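You operate a simulated robot arm through the tools that you are given. There is no shell and no other tool. Be economical: measure what you need, move in short steps, check, and stop when the job is done.

Carry out the task below with a simulated robot arm. There is one attempt and no reset: what you move stays moved.

TASK
Put one of the tofu cubes from the island bench on top of the carton there.
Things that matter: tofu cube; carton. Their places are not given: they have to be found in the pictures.

It is judged by the outcome, as a careful person would: the job done as asked, and still so three seconds after it is handed in. It fails if anything else is knocked over, pushed out of place, dropped, spilled or broken.

THE ROBOT
A 7-joint arm with a two-finger parallel gripper, fixed in place. Base frame: the origin is at the foot of the arm, x ahead of it, y to its left, z up; the work surface is at about z = 0. Lengths are in m, angles in degrees, forces in N, time in s.
With the tool pointing down near the work surface it reaches from about 0.24 to 0.62 m from the base axis. Its first joint turns from -66.0 to 66.0 degrees. Payload 2.6 kg.
Tool frame: the origin (TCP) lies between the finger pads and is the grasp point; the fingertips stand 0.03 m ahead of it; z points along the fingers, y is the line along which they close. The gripper opens to 0.094 m. The fingers are 0.028 m wide and 0.01 m thick; the gripper's body (0.05 by 0.096 m) begins 0.055 m behind the TCP.
Orientation is that of the tool frame in the base frame, as a unit quaternion [w, x, y, z]. With the fingers straight down and closing along the base's y, the tool's x points along the base's -x, its y along +y and its z along -z.

THE INTERFACE
- The arm moves only by the tool jog_arm. Its argument "targets" is one flat list of numbers, 7 for each row, row after row: the shift along the tool's x, y, z in units of 100 mm (1.0 is 100 mm), then the turn, a rotation vector about the tool's x, y, z in units of 180 degrees (1.0 is 180 degrees), then the gripper command, from -1 (shut) to 1 (fully open), values between in proportion. In form: [dx, dy, dz, ax, ay, az, jaw, dx, dy, dz, ax, ay, az, jaw, ...]. A call has 1 to 8 rows; each row is the pose to reach, as a shift and turn from the pose commanded when the call began, along the tool's axes at that moment. A call with a number of a shift or a turn outside -1 to 1 is refused whole. A row lasts 0.2 s, in which the tool goes at most 0.05 m and 8.6 degrees; a call with a longer step from one row to the next is refused whole, and so is a gripper value outside its range. A pose out of reach is approached as far as the arm can. The call stops where the force on the tool passes 40 N (or 10 N more than at its start, if that is more) or the arm is blocked; 0.2 s more then pass. The fingers move at their own pace (about 0.072 m/s each) and stop on an object; they squeeze with about 44 N. The grip force told is the motor's: it shows also when the fingers shut on nothing. Time passes only in rows, and 0.2 s behind the last, so rows that repeat a pose let the fingers close. It gives the time, the measured TCP pose, the force on the tool (base axes), the opening and the grip force at its end, in the units of the frame above (readings bear some noise), and new pictures: "pictures" is both (left out), scene, wrist or none.
- Cameras (640 x 400 px; columns grow to the right, rows downward): "scene" is fixed at [-0.0142, 0.3961, 0.5831]; the picture's right is [-0.97, -0.25, 0.00], its down [-0.11, 0.42, -0.90] and it looks along [0.22, -0.87, -0.44] (base axes); focal length 351 px, centre (320, 200). "wrist" rides on the gripper at [-0.037, 0, -0.058] in the tool frame; the picture's right is [0.00, -1.00, 0.00], its down [0.97, 0.00, -0.24] and it looks along [0.24, 0.00, 0.97] (tool axes); focal length 218 px, centre (320, 200).
- measure_at(camera, pixels): for up to 12 pixels [column, row] of the newest picture of that camera ("zoom" is the newest enlarged one), the place [x, y, z] in the base frame of the surface seen there, good to about 0.003 m, but the place of the scene camera against the robot may be out by one fixed shift of up to 0.025 m in any direction. No time passes.
- close_up(camera, box): a new picture of the part [left, top, right, bottom] of that camera's present view, enlarged. No time passes.
- finish_job(): hands the job in; it is judged then, once.

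Work in short steps. Measure before you move; look again where a grasp or a placing could have gone wrong, and mend it. You have 60 turns and 120 pictures in all, the two below and enlarged ones among them. Open the gripper and draw the arm clear of the work before you hand the job in, unless the task says otherwise; then end with one line.

The tools are called after "Emit:" as a command line: name --argument value ..., lists and objects as JSON in quotes. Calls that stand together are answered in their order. jog_arm: Moves the arm, as the interface text tells. Its arguments: {"type":"object","properties":{"targets":{"type":"array","items":{"type":"number"}},"pictures":{"type":"string","enum":["both","scene","wrist","none"]}},"required":["targets"]} The other tools are called the same way: measure_at (camera, pixels) gives the place of the surface under pixels of a picture; close_up (camera, box) takes an enlarged picture of a part of a camera's view; finish_job () hands the job in.

At the start:

```text
clock: 0.0
tcp_pos: [0.3441, -0.271, 0.3029]
tool_rot: [0.0, 0.0, 1.0, 0.0]
ft_force: [0.6, -0.8, -0.4]
gripper_width: 0.0942
finger_force: 0.0
```

scene: 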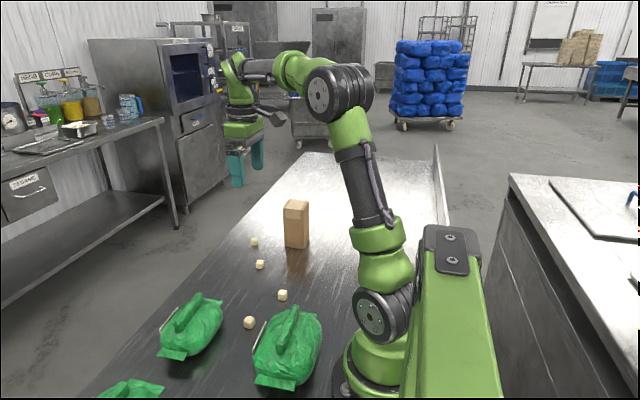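
wrist: 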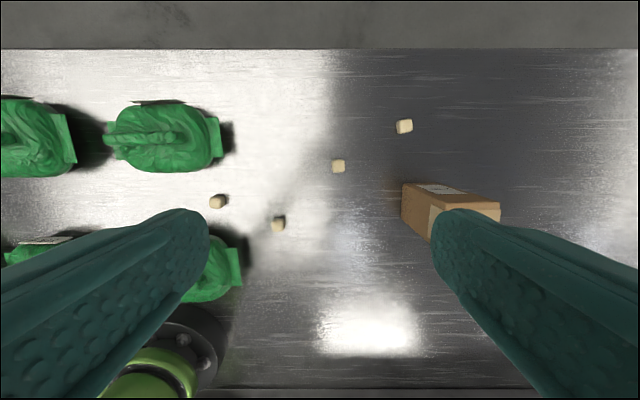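

The wrist picture shows four tofu cubes at about (404,126), (338,166), (218,201), (278,224), and the carton at about (450,205). I measure them.

Emit:
measure_at --camera "wrist" --pixels '[[404, 126], [338, 166], [218, 201], [278, 224], [410, 205], [435, 225], [460, 204], [490, 207], [498, 216], [405, 190], [300, 150]]'

Emit:
close_up --camera "wrist" --box '[300, 100, 520, 240]'

Emit:
close_up --camera "scene" --box '[220, 180, 350, 340]'

Emit:
measure_at --camera "scene" --pixels '[[254, 241], [260, 263], [283, 293], [249, 320], [297, 202], [286, 206], [307, 203], [300, 211], [291, 202]]'

```text
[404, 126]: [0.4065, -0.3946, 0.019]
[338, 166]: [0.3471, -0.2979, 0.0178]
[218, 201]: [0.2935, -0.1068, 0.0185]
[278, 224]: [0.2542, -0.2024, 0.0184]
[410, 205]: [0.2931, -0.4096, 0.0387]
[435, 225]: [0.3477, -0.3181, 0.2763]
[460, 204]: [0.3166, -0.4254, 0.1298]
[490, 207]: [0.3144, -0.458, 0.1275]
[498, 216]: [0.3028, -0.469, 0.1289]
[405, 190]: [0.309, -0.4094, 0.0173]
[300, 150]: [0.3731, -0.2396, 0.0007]
```

```text
2.86 times, centred on (410, 170) of wrist
```

zoom: 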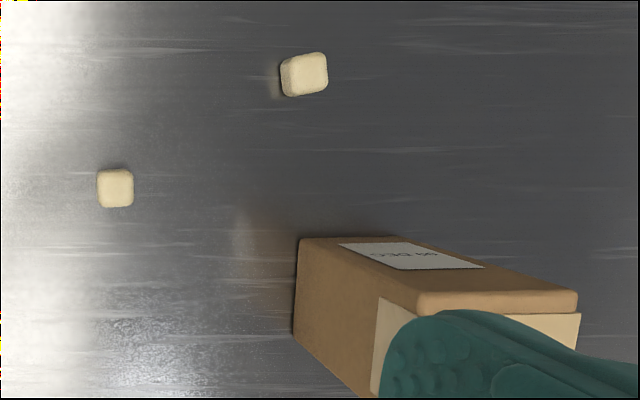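

```text
2.50 times, centred on (285, 260) of scene
```

zoom: 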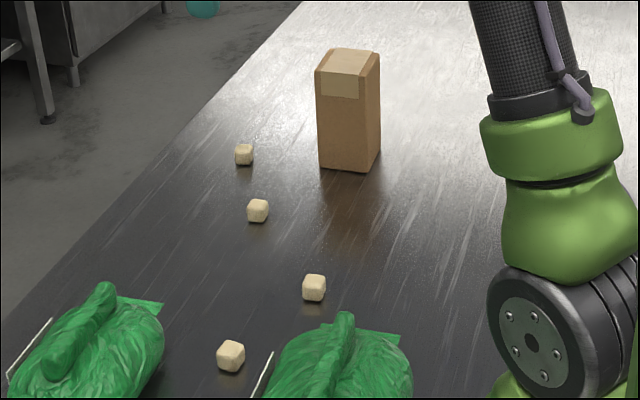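

```text
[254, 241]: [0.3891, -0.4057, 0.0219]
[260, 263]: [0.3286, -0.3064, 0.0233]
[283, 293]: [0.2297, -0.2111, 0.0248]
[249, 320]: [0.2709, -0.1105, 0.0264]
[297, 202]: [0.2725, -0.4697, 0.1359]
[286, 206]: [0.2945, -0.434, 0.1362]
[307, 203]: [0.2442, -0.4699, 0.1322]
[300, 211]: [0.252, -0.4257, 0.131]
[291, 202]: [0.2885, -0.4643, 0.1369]
```

The second cube, at about (0.347, -0.298), is well isolated, so I go for that one. I move above it, lower part of the way and check again.

Emit:
jog_arm --targets '[-0.03, -0.27, 0.3, 0, 0, 0, 0.2, -0.03, -0.27, 0.7, 0, 0, 0, 0.2, -0.03, -0.27, 1.0, 0, 0, 0, 0.2, -0.03, -0.27, 1.0, 0, 0, 0, 0.2]' --pictures "wrist"

```text
clock: 1.0
tcp_pos: [0.3452, -0.2998, 0.2019]
tool_rot: [0.0, 0.0, 1.0, 0.0]
ft_force: [-0.6, 0.2, 0.1]
gripper_width: 0.0563
finger_force: 0.2
```

wrist: 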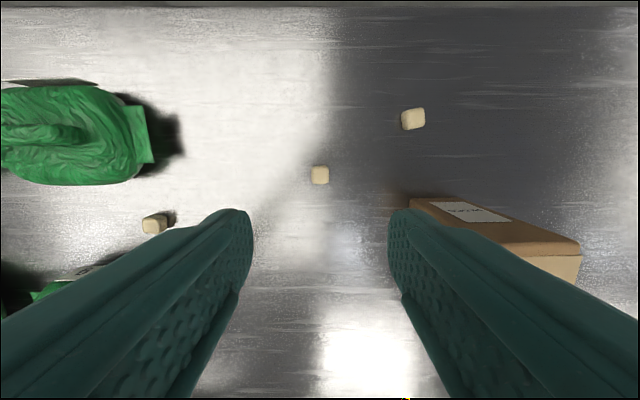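

Emit:
close_up --camera "wrist" --box '[288, 155, 352, 195]'

Emit:
measure_at --camera "wrist" --pixels '[[320, 168], [320, 174], [320, 180], [313, 174], [327, 174], [575, 250], [420, 199], [500, 240], [470, 228]]'

```text
10.00 times, centred on (320, 175) of wrist
```

zoom: 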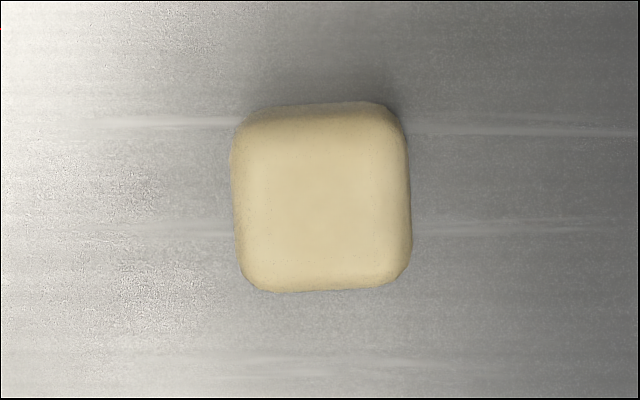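

```text
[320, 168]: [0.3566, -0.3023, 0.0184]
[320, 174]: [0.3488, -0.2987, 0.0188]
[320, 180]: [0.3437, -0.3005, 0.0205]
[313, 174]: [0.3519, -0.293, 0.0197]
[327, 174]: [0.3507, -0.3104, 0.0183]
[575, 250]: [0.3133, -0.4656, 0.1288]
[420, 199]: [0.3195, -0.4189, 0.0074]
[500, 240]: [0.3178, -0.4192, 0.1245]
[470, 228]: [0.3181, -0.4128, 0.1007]
```

The cube is centred under the tool at about (0.348, -0.300) and is nearly square to it. I lower to 0.10, then to 0.036 and close.

Emit:
jog_arm --targets '[-0.02, 0, 0.35, 0, 0, 0, 0.2, -0.02, 0, 0.7, 0, 0, 0, 0.2, -0.02, 0, 1.0, 0, 0, 0, 0.2]' --pictures "wrist"

```text
clock: 1.8
tcp_pos: [0.3471, -0.2987, 0.1029]
tool_rot: [0.0, 0.0, 1.0, 0.0]
ft_force: [0.2, 0.2, 0.4]
gripper_width: 0.0563
finger_force: 0.0
```

wrist: 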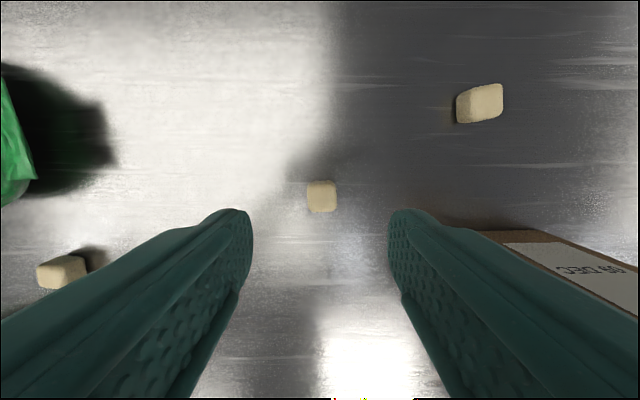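

The cube lies between the fingers at (321,197), so I go on down and close.

Emit:
jog_arm --targets '[0, 0, 0.3, 0, 0, 0, 0.2, 0, 0, 0.5, 0, 0, 0, 0.2, 0, 0, 0.67, 0, 0, 0, 0.2, 0, 0, 0.67, 0, 0, 0, 0.2]' --pictures "wrist"

```text
clock: 2.8
tcp_pos: [0.3485, -0.2985, 0.0361]
tool_rot: [0.0, 0.0, 1.0, 0.0]
ft_force: [0.0, -0.5, 0.4]
gripper_width: 0.0564
finger_force: 0.1
```

wrist: 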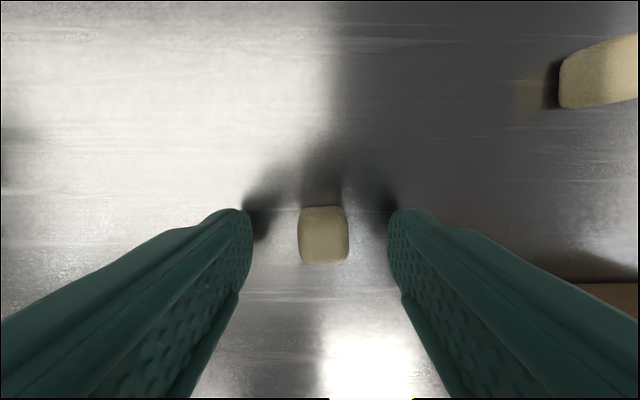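

The fingers straddle the cube, so I close in place, with the command set just below the cube's width to be gentle.

Emit:
jog_arm --targets '[0, 0, 0, 0, 0, 0, -0.75, 0, 0, 0, 0, 0, 0, -0.75, 0, 0, 0, 0, 0, 0, -0.75, 0, 0, 0, 0, 0, 0, -0.75]' --pictures "wrist"

```text
clock: 3.8
tcp_pos: [0.3474, -0.2988, 0.0363]
tool_rot: [0.0, -0.001, 1.0, 0.0]
ft_force: [0.1, 0.4, -0.2]
gripper_width: 0.0166
finger_force: 43.5
```

wrist: 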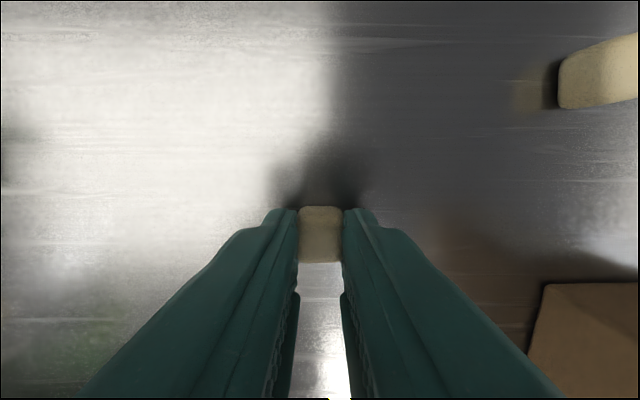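

The cube is gripped at 0.0166 m width. I lift straight up.

Emit:
jog_arm --targets '[0, 0, -0.2, 0, 0, 0, -0.75, 0, 0, -0.5, 0, 0, 0, -0.75, 0, 0, -0.8, 0, 0, 0, -0.75, 0, 0, -1.0, 0, 0, 0, -0.75]' --pictures "none"

Emit:
jog_arm --targets '[0, 0, -0.3, 0, 0, 0, -0.75, 0, 0, -0.6, 0, 0, 0, -0.75, 0, 0, -0.95, 0, 0, 0, -0.75, 0, 0, -0.95, 0, 0, 0, -0.75]' --pictures "both"

```text
clock: 4.8
tcp_pos: [0.3489, -0.2998, 0.1382]
tool_rot: [0.0, -0.001, 1.0, 0.0]
ft_force: [0.2, 0.8, 0.4]
gripper_width: 0.0167
finger_force: 44.2
```

```text
clock: 5.8
tcp_pos: [0.3469, -0.2993, 0.2323]
tool_rot: [0.0, 0.001, 1.0, 0.001]
ft_force: [0.9, 0.2, -0.2]
gripper_width: 0.0167
finger_force: 44.0
```

scene: 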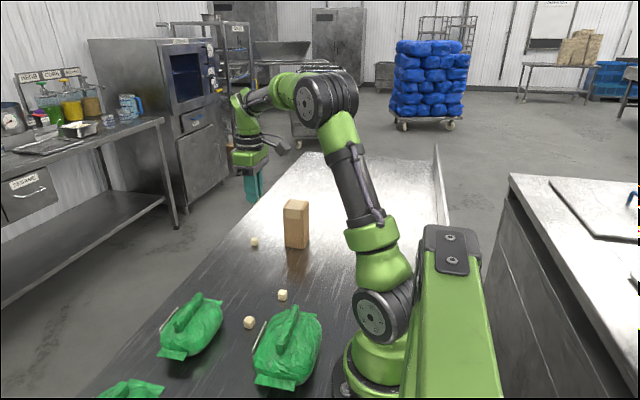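
wrist: 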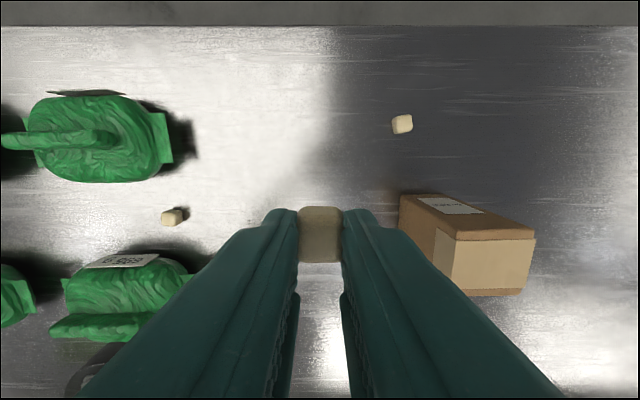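

The cube is held, and the carton's top is now plain in the wrist view (columns 440-535, rows 230-295). I measure the top's edges.

Emit:
measure_at --camera "wrist" --pixels '[[460, 240], [530, 238], [525, 286], [450, 280], [490, 262], [438, 255], [533, 260], [490, 240], [490, 288], [436, 235], [532, 233], [520, 292]]'

Emit:
close_up --camera "wrist" --box '[390, 180, 550, 300]'

```text
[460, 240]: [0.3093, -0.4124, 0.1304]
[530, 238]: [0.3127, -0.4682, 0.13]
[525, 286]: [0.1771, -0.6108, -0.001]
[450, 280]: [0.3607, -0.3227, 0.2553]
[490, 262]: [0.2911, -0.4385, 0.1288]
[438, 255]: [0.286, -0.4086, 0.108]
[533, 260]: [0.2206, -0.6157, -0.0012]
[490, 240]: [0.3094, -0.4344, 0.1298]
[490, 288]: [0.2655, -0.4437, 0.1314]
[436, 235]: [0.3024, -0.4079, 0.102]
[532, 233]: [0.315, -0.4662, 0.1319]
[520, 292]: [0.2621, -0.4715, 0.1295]
```

```text
3.33 times, centred on (470, 240) of wrist
```

zoom: 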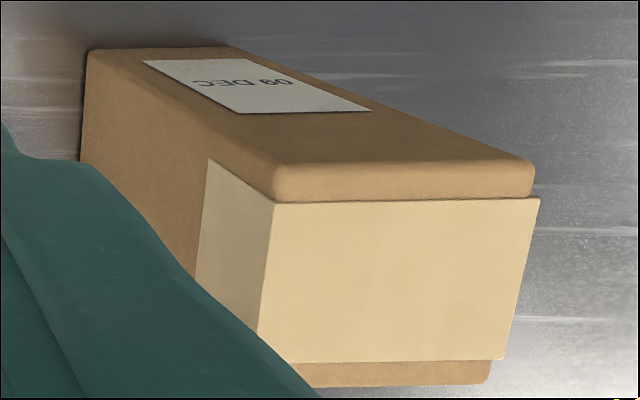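

The carton's top spans x 0.258–0.317 and y -0.408 to -0.472, with its centre near (0.288, -0.440) and z 0.130. I carry the cube over it at the present height.

Emit:
jog_arm --targets '[0.15, -0.25, 0, 0, 0, 0, -0.75, 0.3, -0.55, 0, 0, 0, 0, -0.75, 0.4, -0.8, 0, 0, 0, 0, -0.75]' --pictures "none"

Emit:
jog_arm --targets '[0.1, -0.3, 0, 0, 0, 0, -0.75, 0.2, -0.61, 0, 0, 0, 0, -0.75, 0.2, -0.61, 0, 0, 0, 0, -0.75]' --pictures "both"

```text
clock: 6.6
tcp_pos: [0.309, -0.3782, 0.2297]
tool_rot: [0.0, -0.001, 1.0, 0.0]
ft_force: [-0.3, -0.1, -0.1]
gripper_width: 0.0167
finger_force: 43.7
```

```text
clock: 7.4
tcp_pos: [0.288, -0.4395, 0.2313]
tool_rot: [0.0, -0.001, 1.0, 0.0]
ft_force: [0.2, 0.2, 0.5]
gripper_width: 0.0167
finger_force: 44.0
```

scene: 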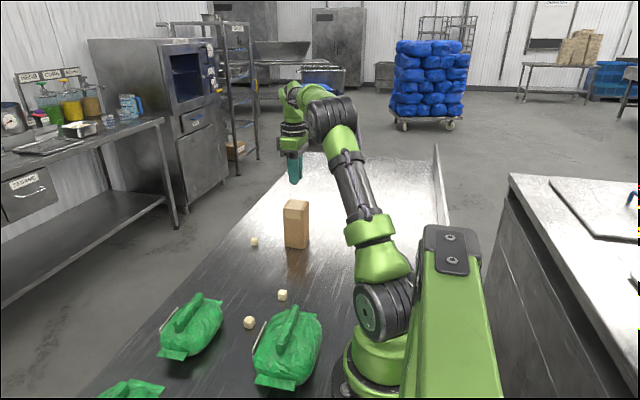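
wrist: 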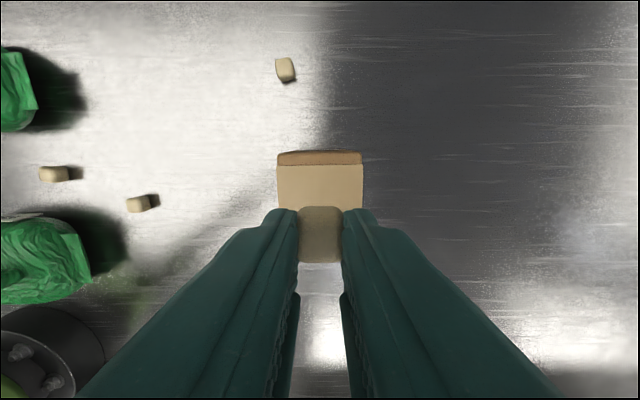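

The cube is centred over the carton top (columns 278-363). I lower to just above it.

Emit:
jog_arm --targets '[0, 0, 0.25, 0, 0, 0, -0.75, 0, 0, 0.45, 0, 0, 0, -0.75, 0, 0, 0.58, 0, 0, 0, -0.75, 0, 0, 0.58, 0, 0, 0, -0.75]' --pictures "both"

Emit:
close_up --camera "scene" --box '[250, 150, 346, 210]'

```text
clock: 8.4
tcp_pos: [0.2887, -0.4386, 0.1729]
tool_rot: [0.0, 0.0, 1.0, 0.001]
ft_force: [0.4, 0.4, 0.2]
gripper_width: 0.0166
finger_force: 44.2
```

scene: 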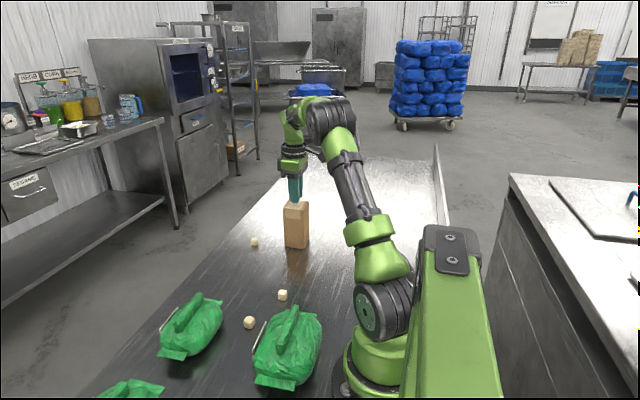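
wrist: 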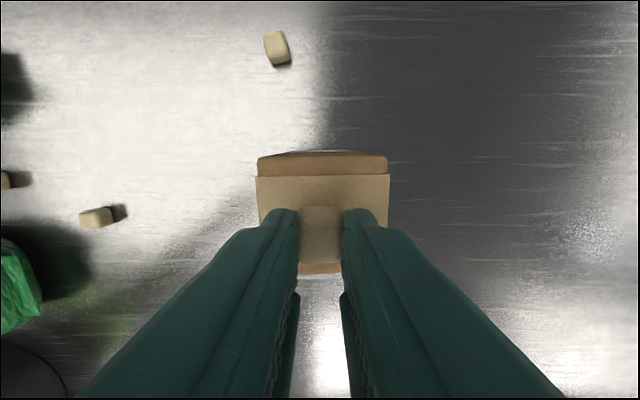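

```text
6.67 times, centred on (298, 180) of scene
```

zoom: 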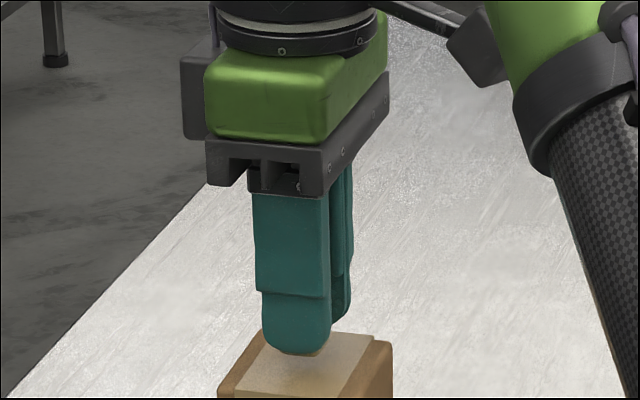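

It sits about 6 mm above the top. I lower in millimetre steps and watch the force.

Emit:
jog_arm --targets '[0, 0, 0.02, 0, 0, 0, -0.75, 0, 0, 0.04, 0, 0, 0, -0.75, 0, 0, 0.05, 0, 0, 0, -0.75, 0, 0, 0.05, 0, 0, 0, -0.75]' --pictures "none"

```text
clock: 9.4
tcp_pos: [0.289, -0.4389, 0.1679]
tool_rot: [-0.001, 0.0, 1.0, 0.0]
ft_force: [-0.2, 1.1, 0.0]
gripper_width: 0.0164
finger_force: 44.0
```

Emit:
jog_arm --targets '[0, 0, 0.01, 0, 0, 0, -0.75, 0, 0, 0.015, 0, 0, 0, -0.75, 0, 0, 0.015, 0, 0, 0, -0.75]' --pictures "wrist"

Emit:
close_up --camera "scene" --box '[270, 180, 326, 215]'

```text
clock: 10.2
tcp_pos: [0.2881, -0.4394, 0.1671]
tool_rot: [0.0, 0.0, 1.0, 0.0]
ft_force: [-0.5, 0.1, -0.4]
gripper_width: 0.0166
finger_force: 43.9
```

wrist: 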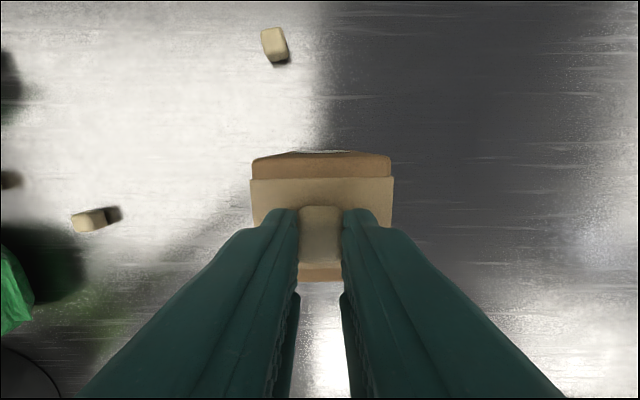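

```text
11.43 times, centred on (298, 198) of scene
```

zoom: 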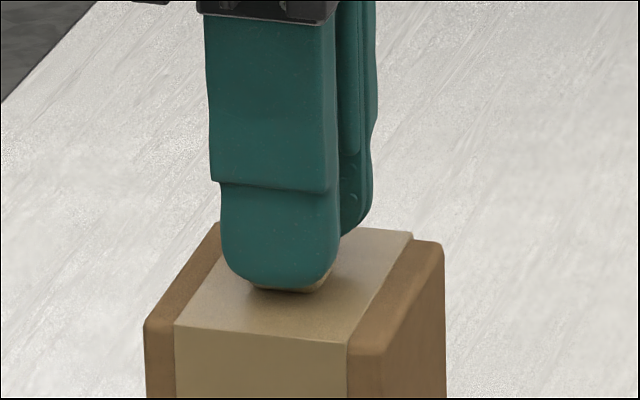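

No contact force yet, and a thin gap remains. I go down about 1.5 mm more.

Emit:
jog_arm --targets '[0, 0, 0.005, 0, 0, 0, -0.75, 0, 0, 0.01, 0, 0, 0, -0.75, 0, 0, 0.015, 0, 0, 0, -0.75, 0, 0, 0.015, 0, 0, 0, -0.75]' --pictures "none"

Emit:
close_up --camera "scene" --box '[270, 180, 326, 215]'

```text
clock: 11.2
tcp_pos: [0.2889, -0.439, 0.1661]
tool_rot: [0.002, 0.0, 1.0, 0.0]
ft_force: [0.7, -0.7, 7.4]
gripper_width: 0.017
finger_force: 44.2
```

```text
11.43 times, centred on (298, 198) of scene
```

zoom: 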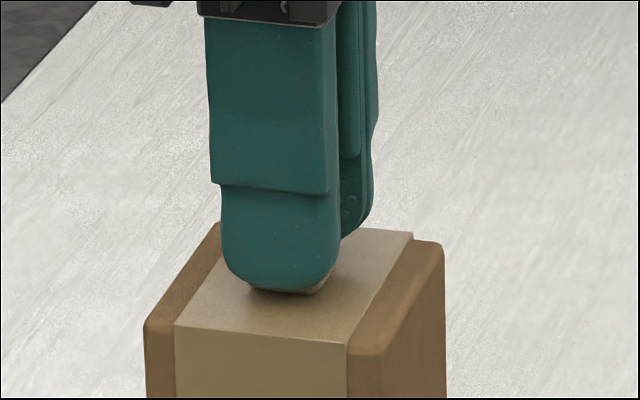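

The cube now rests on the carton with 7 N of contact force. I open slowly and symmetrically, modestly wide.

Emit:
jog_arm --targets '[0, 0, 0, 0, 0, 0, -0.6, 0, 0, 0, 0, 0, 0, -0.5, 0, 0, 0, 0, 0, 0, -0.3, 0, 0, 0, 0, 0, 0, -0.1, 0, 0, 0, 0, 0, 0, -0.1]' --pictures "wrist"

```text
clock: 12.4
tcp_pos: [0.2879, -0.439, 0.1659]
tool_rot: [0.0, 0.0, 1.0, 0.001]
ft_force: [0.0, 0.7, -0.7]
gripper_width: 0.0419
finger_force: 0.1
```

wrist: 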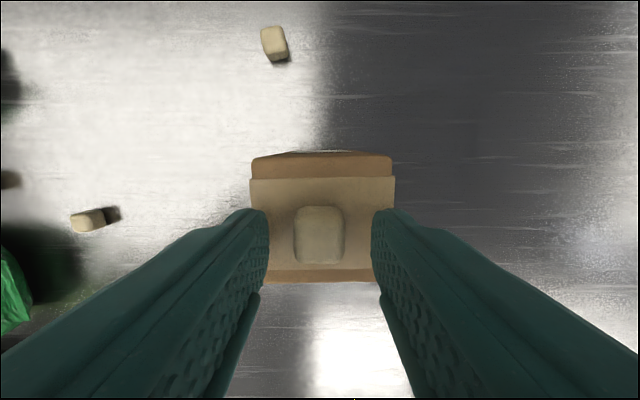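

The cube is free and sits in the middle of the top. I draw straight up.

Emit:
jog_arm --targets '[0, 0, -0.15, 0, 0, 0, -0.1, 0, 0, -0.4, 0, 0, 0, -0.1, 0, 0, -0.7, 0, 0, 0, -0.1, 0, 0, -1.0, 0, 0, 0, -0.1]' --pictures "none"

Emit:
jog_arm --targets '[-0.2, 0.3, 0, 0, 0, 0, 0.3, -0.4, 0.6, 0, 0, 0, 0, 0.6, -0.5, 0.95, 0, 0, 0, 0, 1, -0.5, 0.95, 0, 0, 0, 0, 1]' --pictures "both"

Emit:
close_up --camera "scene" --box '[230, 170, 342, 240]'

```text
clock: 13.4
tcp_pos: [0.2883, -0.4394, 0.2645]
tool_rot: [0.0, 0.0, 1.0, 0.0]
ft_force: [-0.2, -0.2, 0.1]
gripper_width: 0.0422
finger_force: 0.0
```

```text
clock: 14.4
tcp_pos: [0.3398, -0.3454, 0.2658]
tool_rot: [-0.001, 0.0, 1.0, 0.0]
ft_force: [-0.3, 0.4, -0.4]
gripper_width: 0.094
finger_force: 0.0
```

scene: 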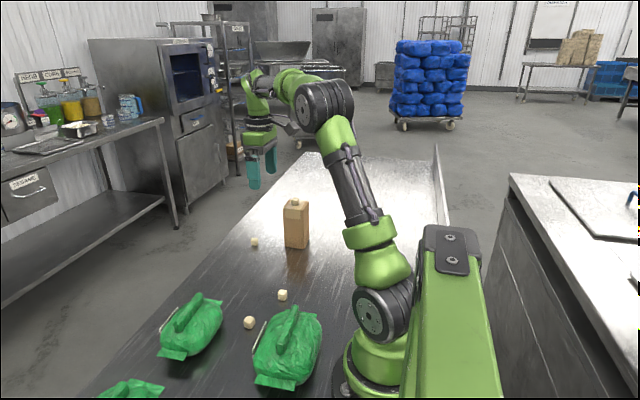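
wrist: 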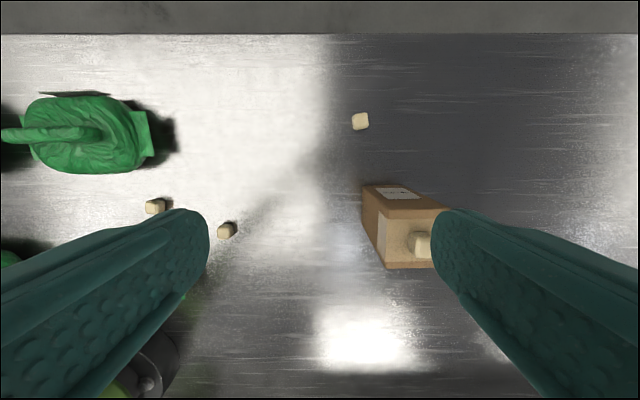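

```text
5.71 times, centred on (286, 205) of scene
```

zoom: 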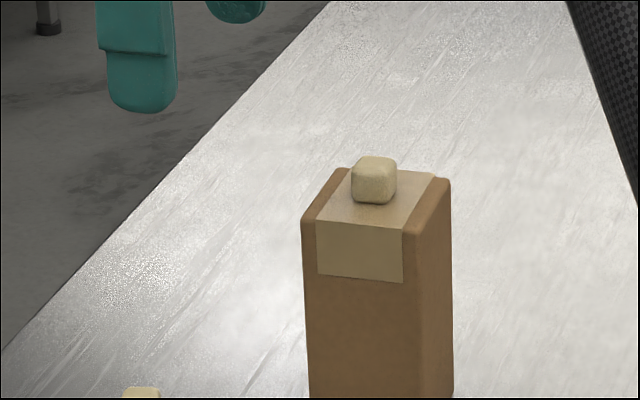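

The cube sits squarely on the standing carton, the other items are where they were, and the arm is clear with the gripper open. I hand the job in.

Emit:
finish_job

```text
The job is handed in.
```

One tofu cube now rests on top of the carton; nothing else was disturbed, and the arm is clear with the gripper open.
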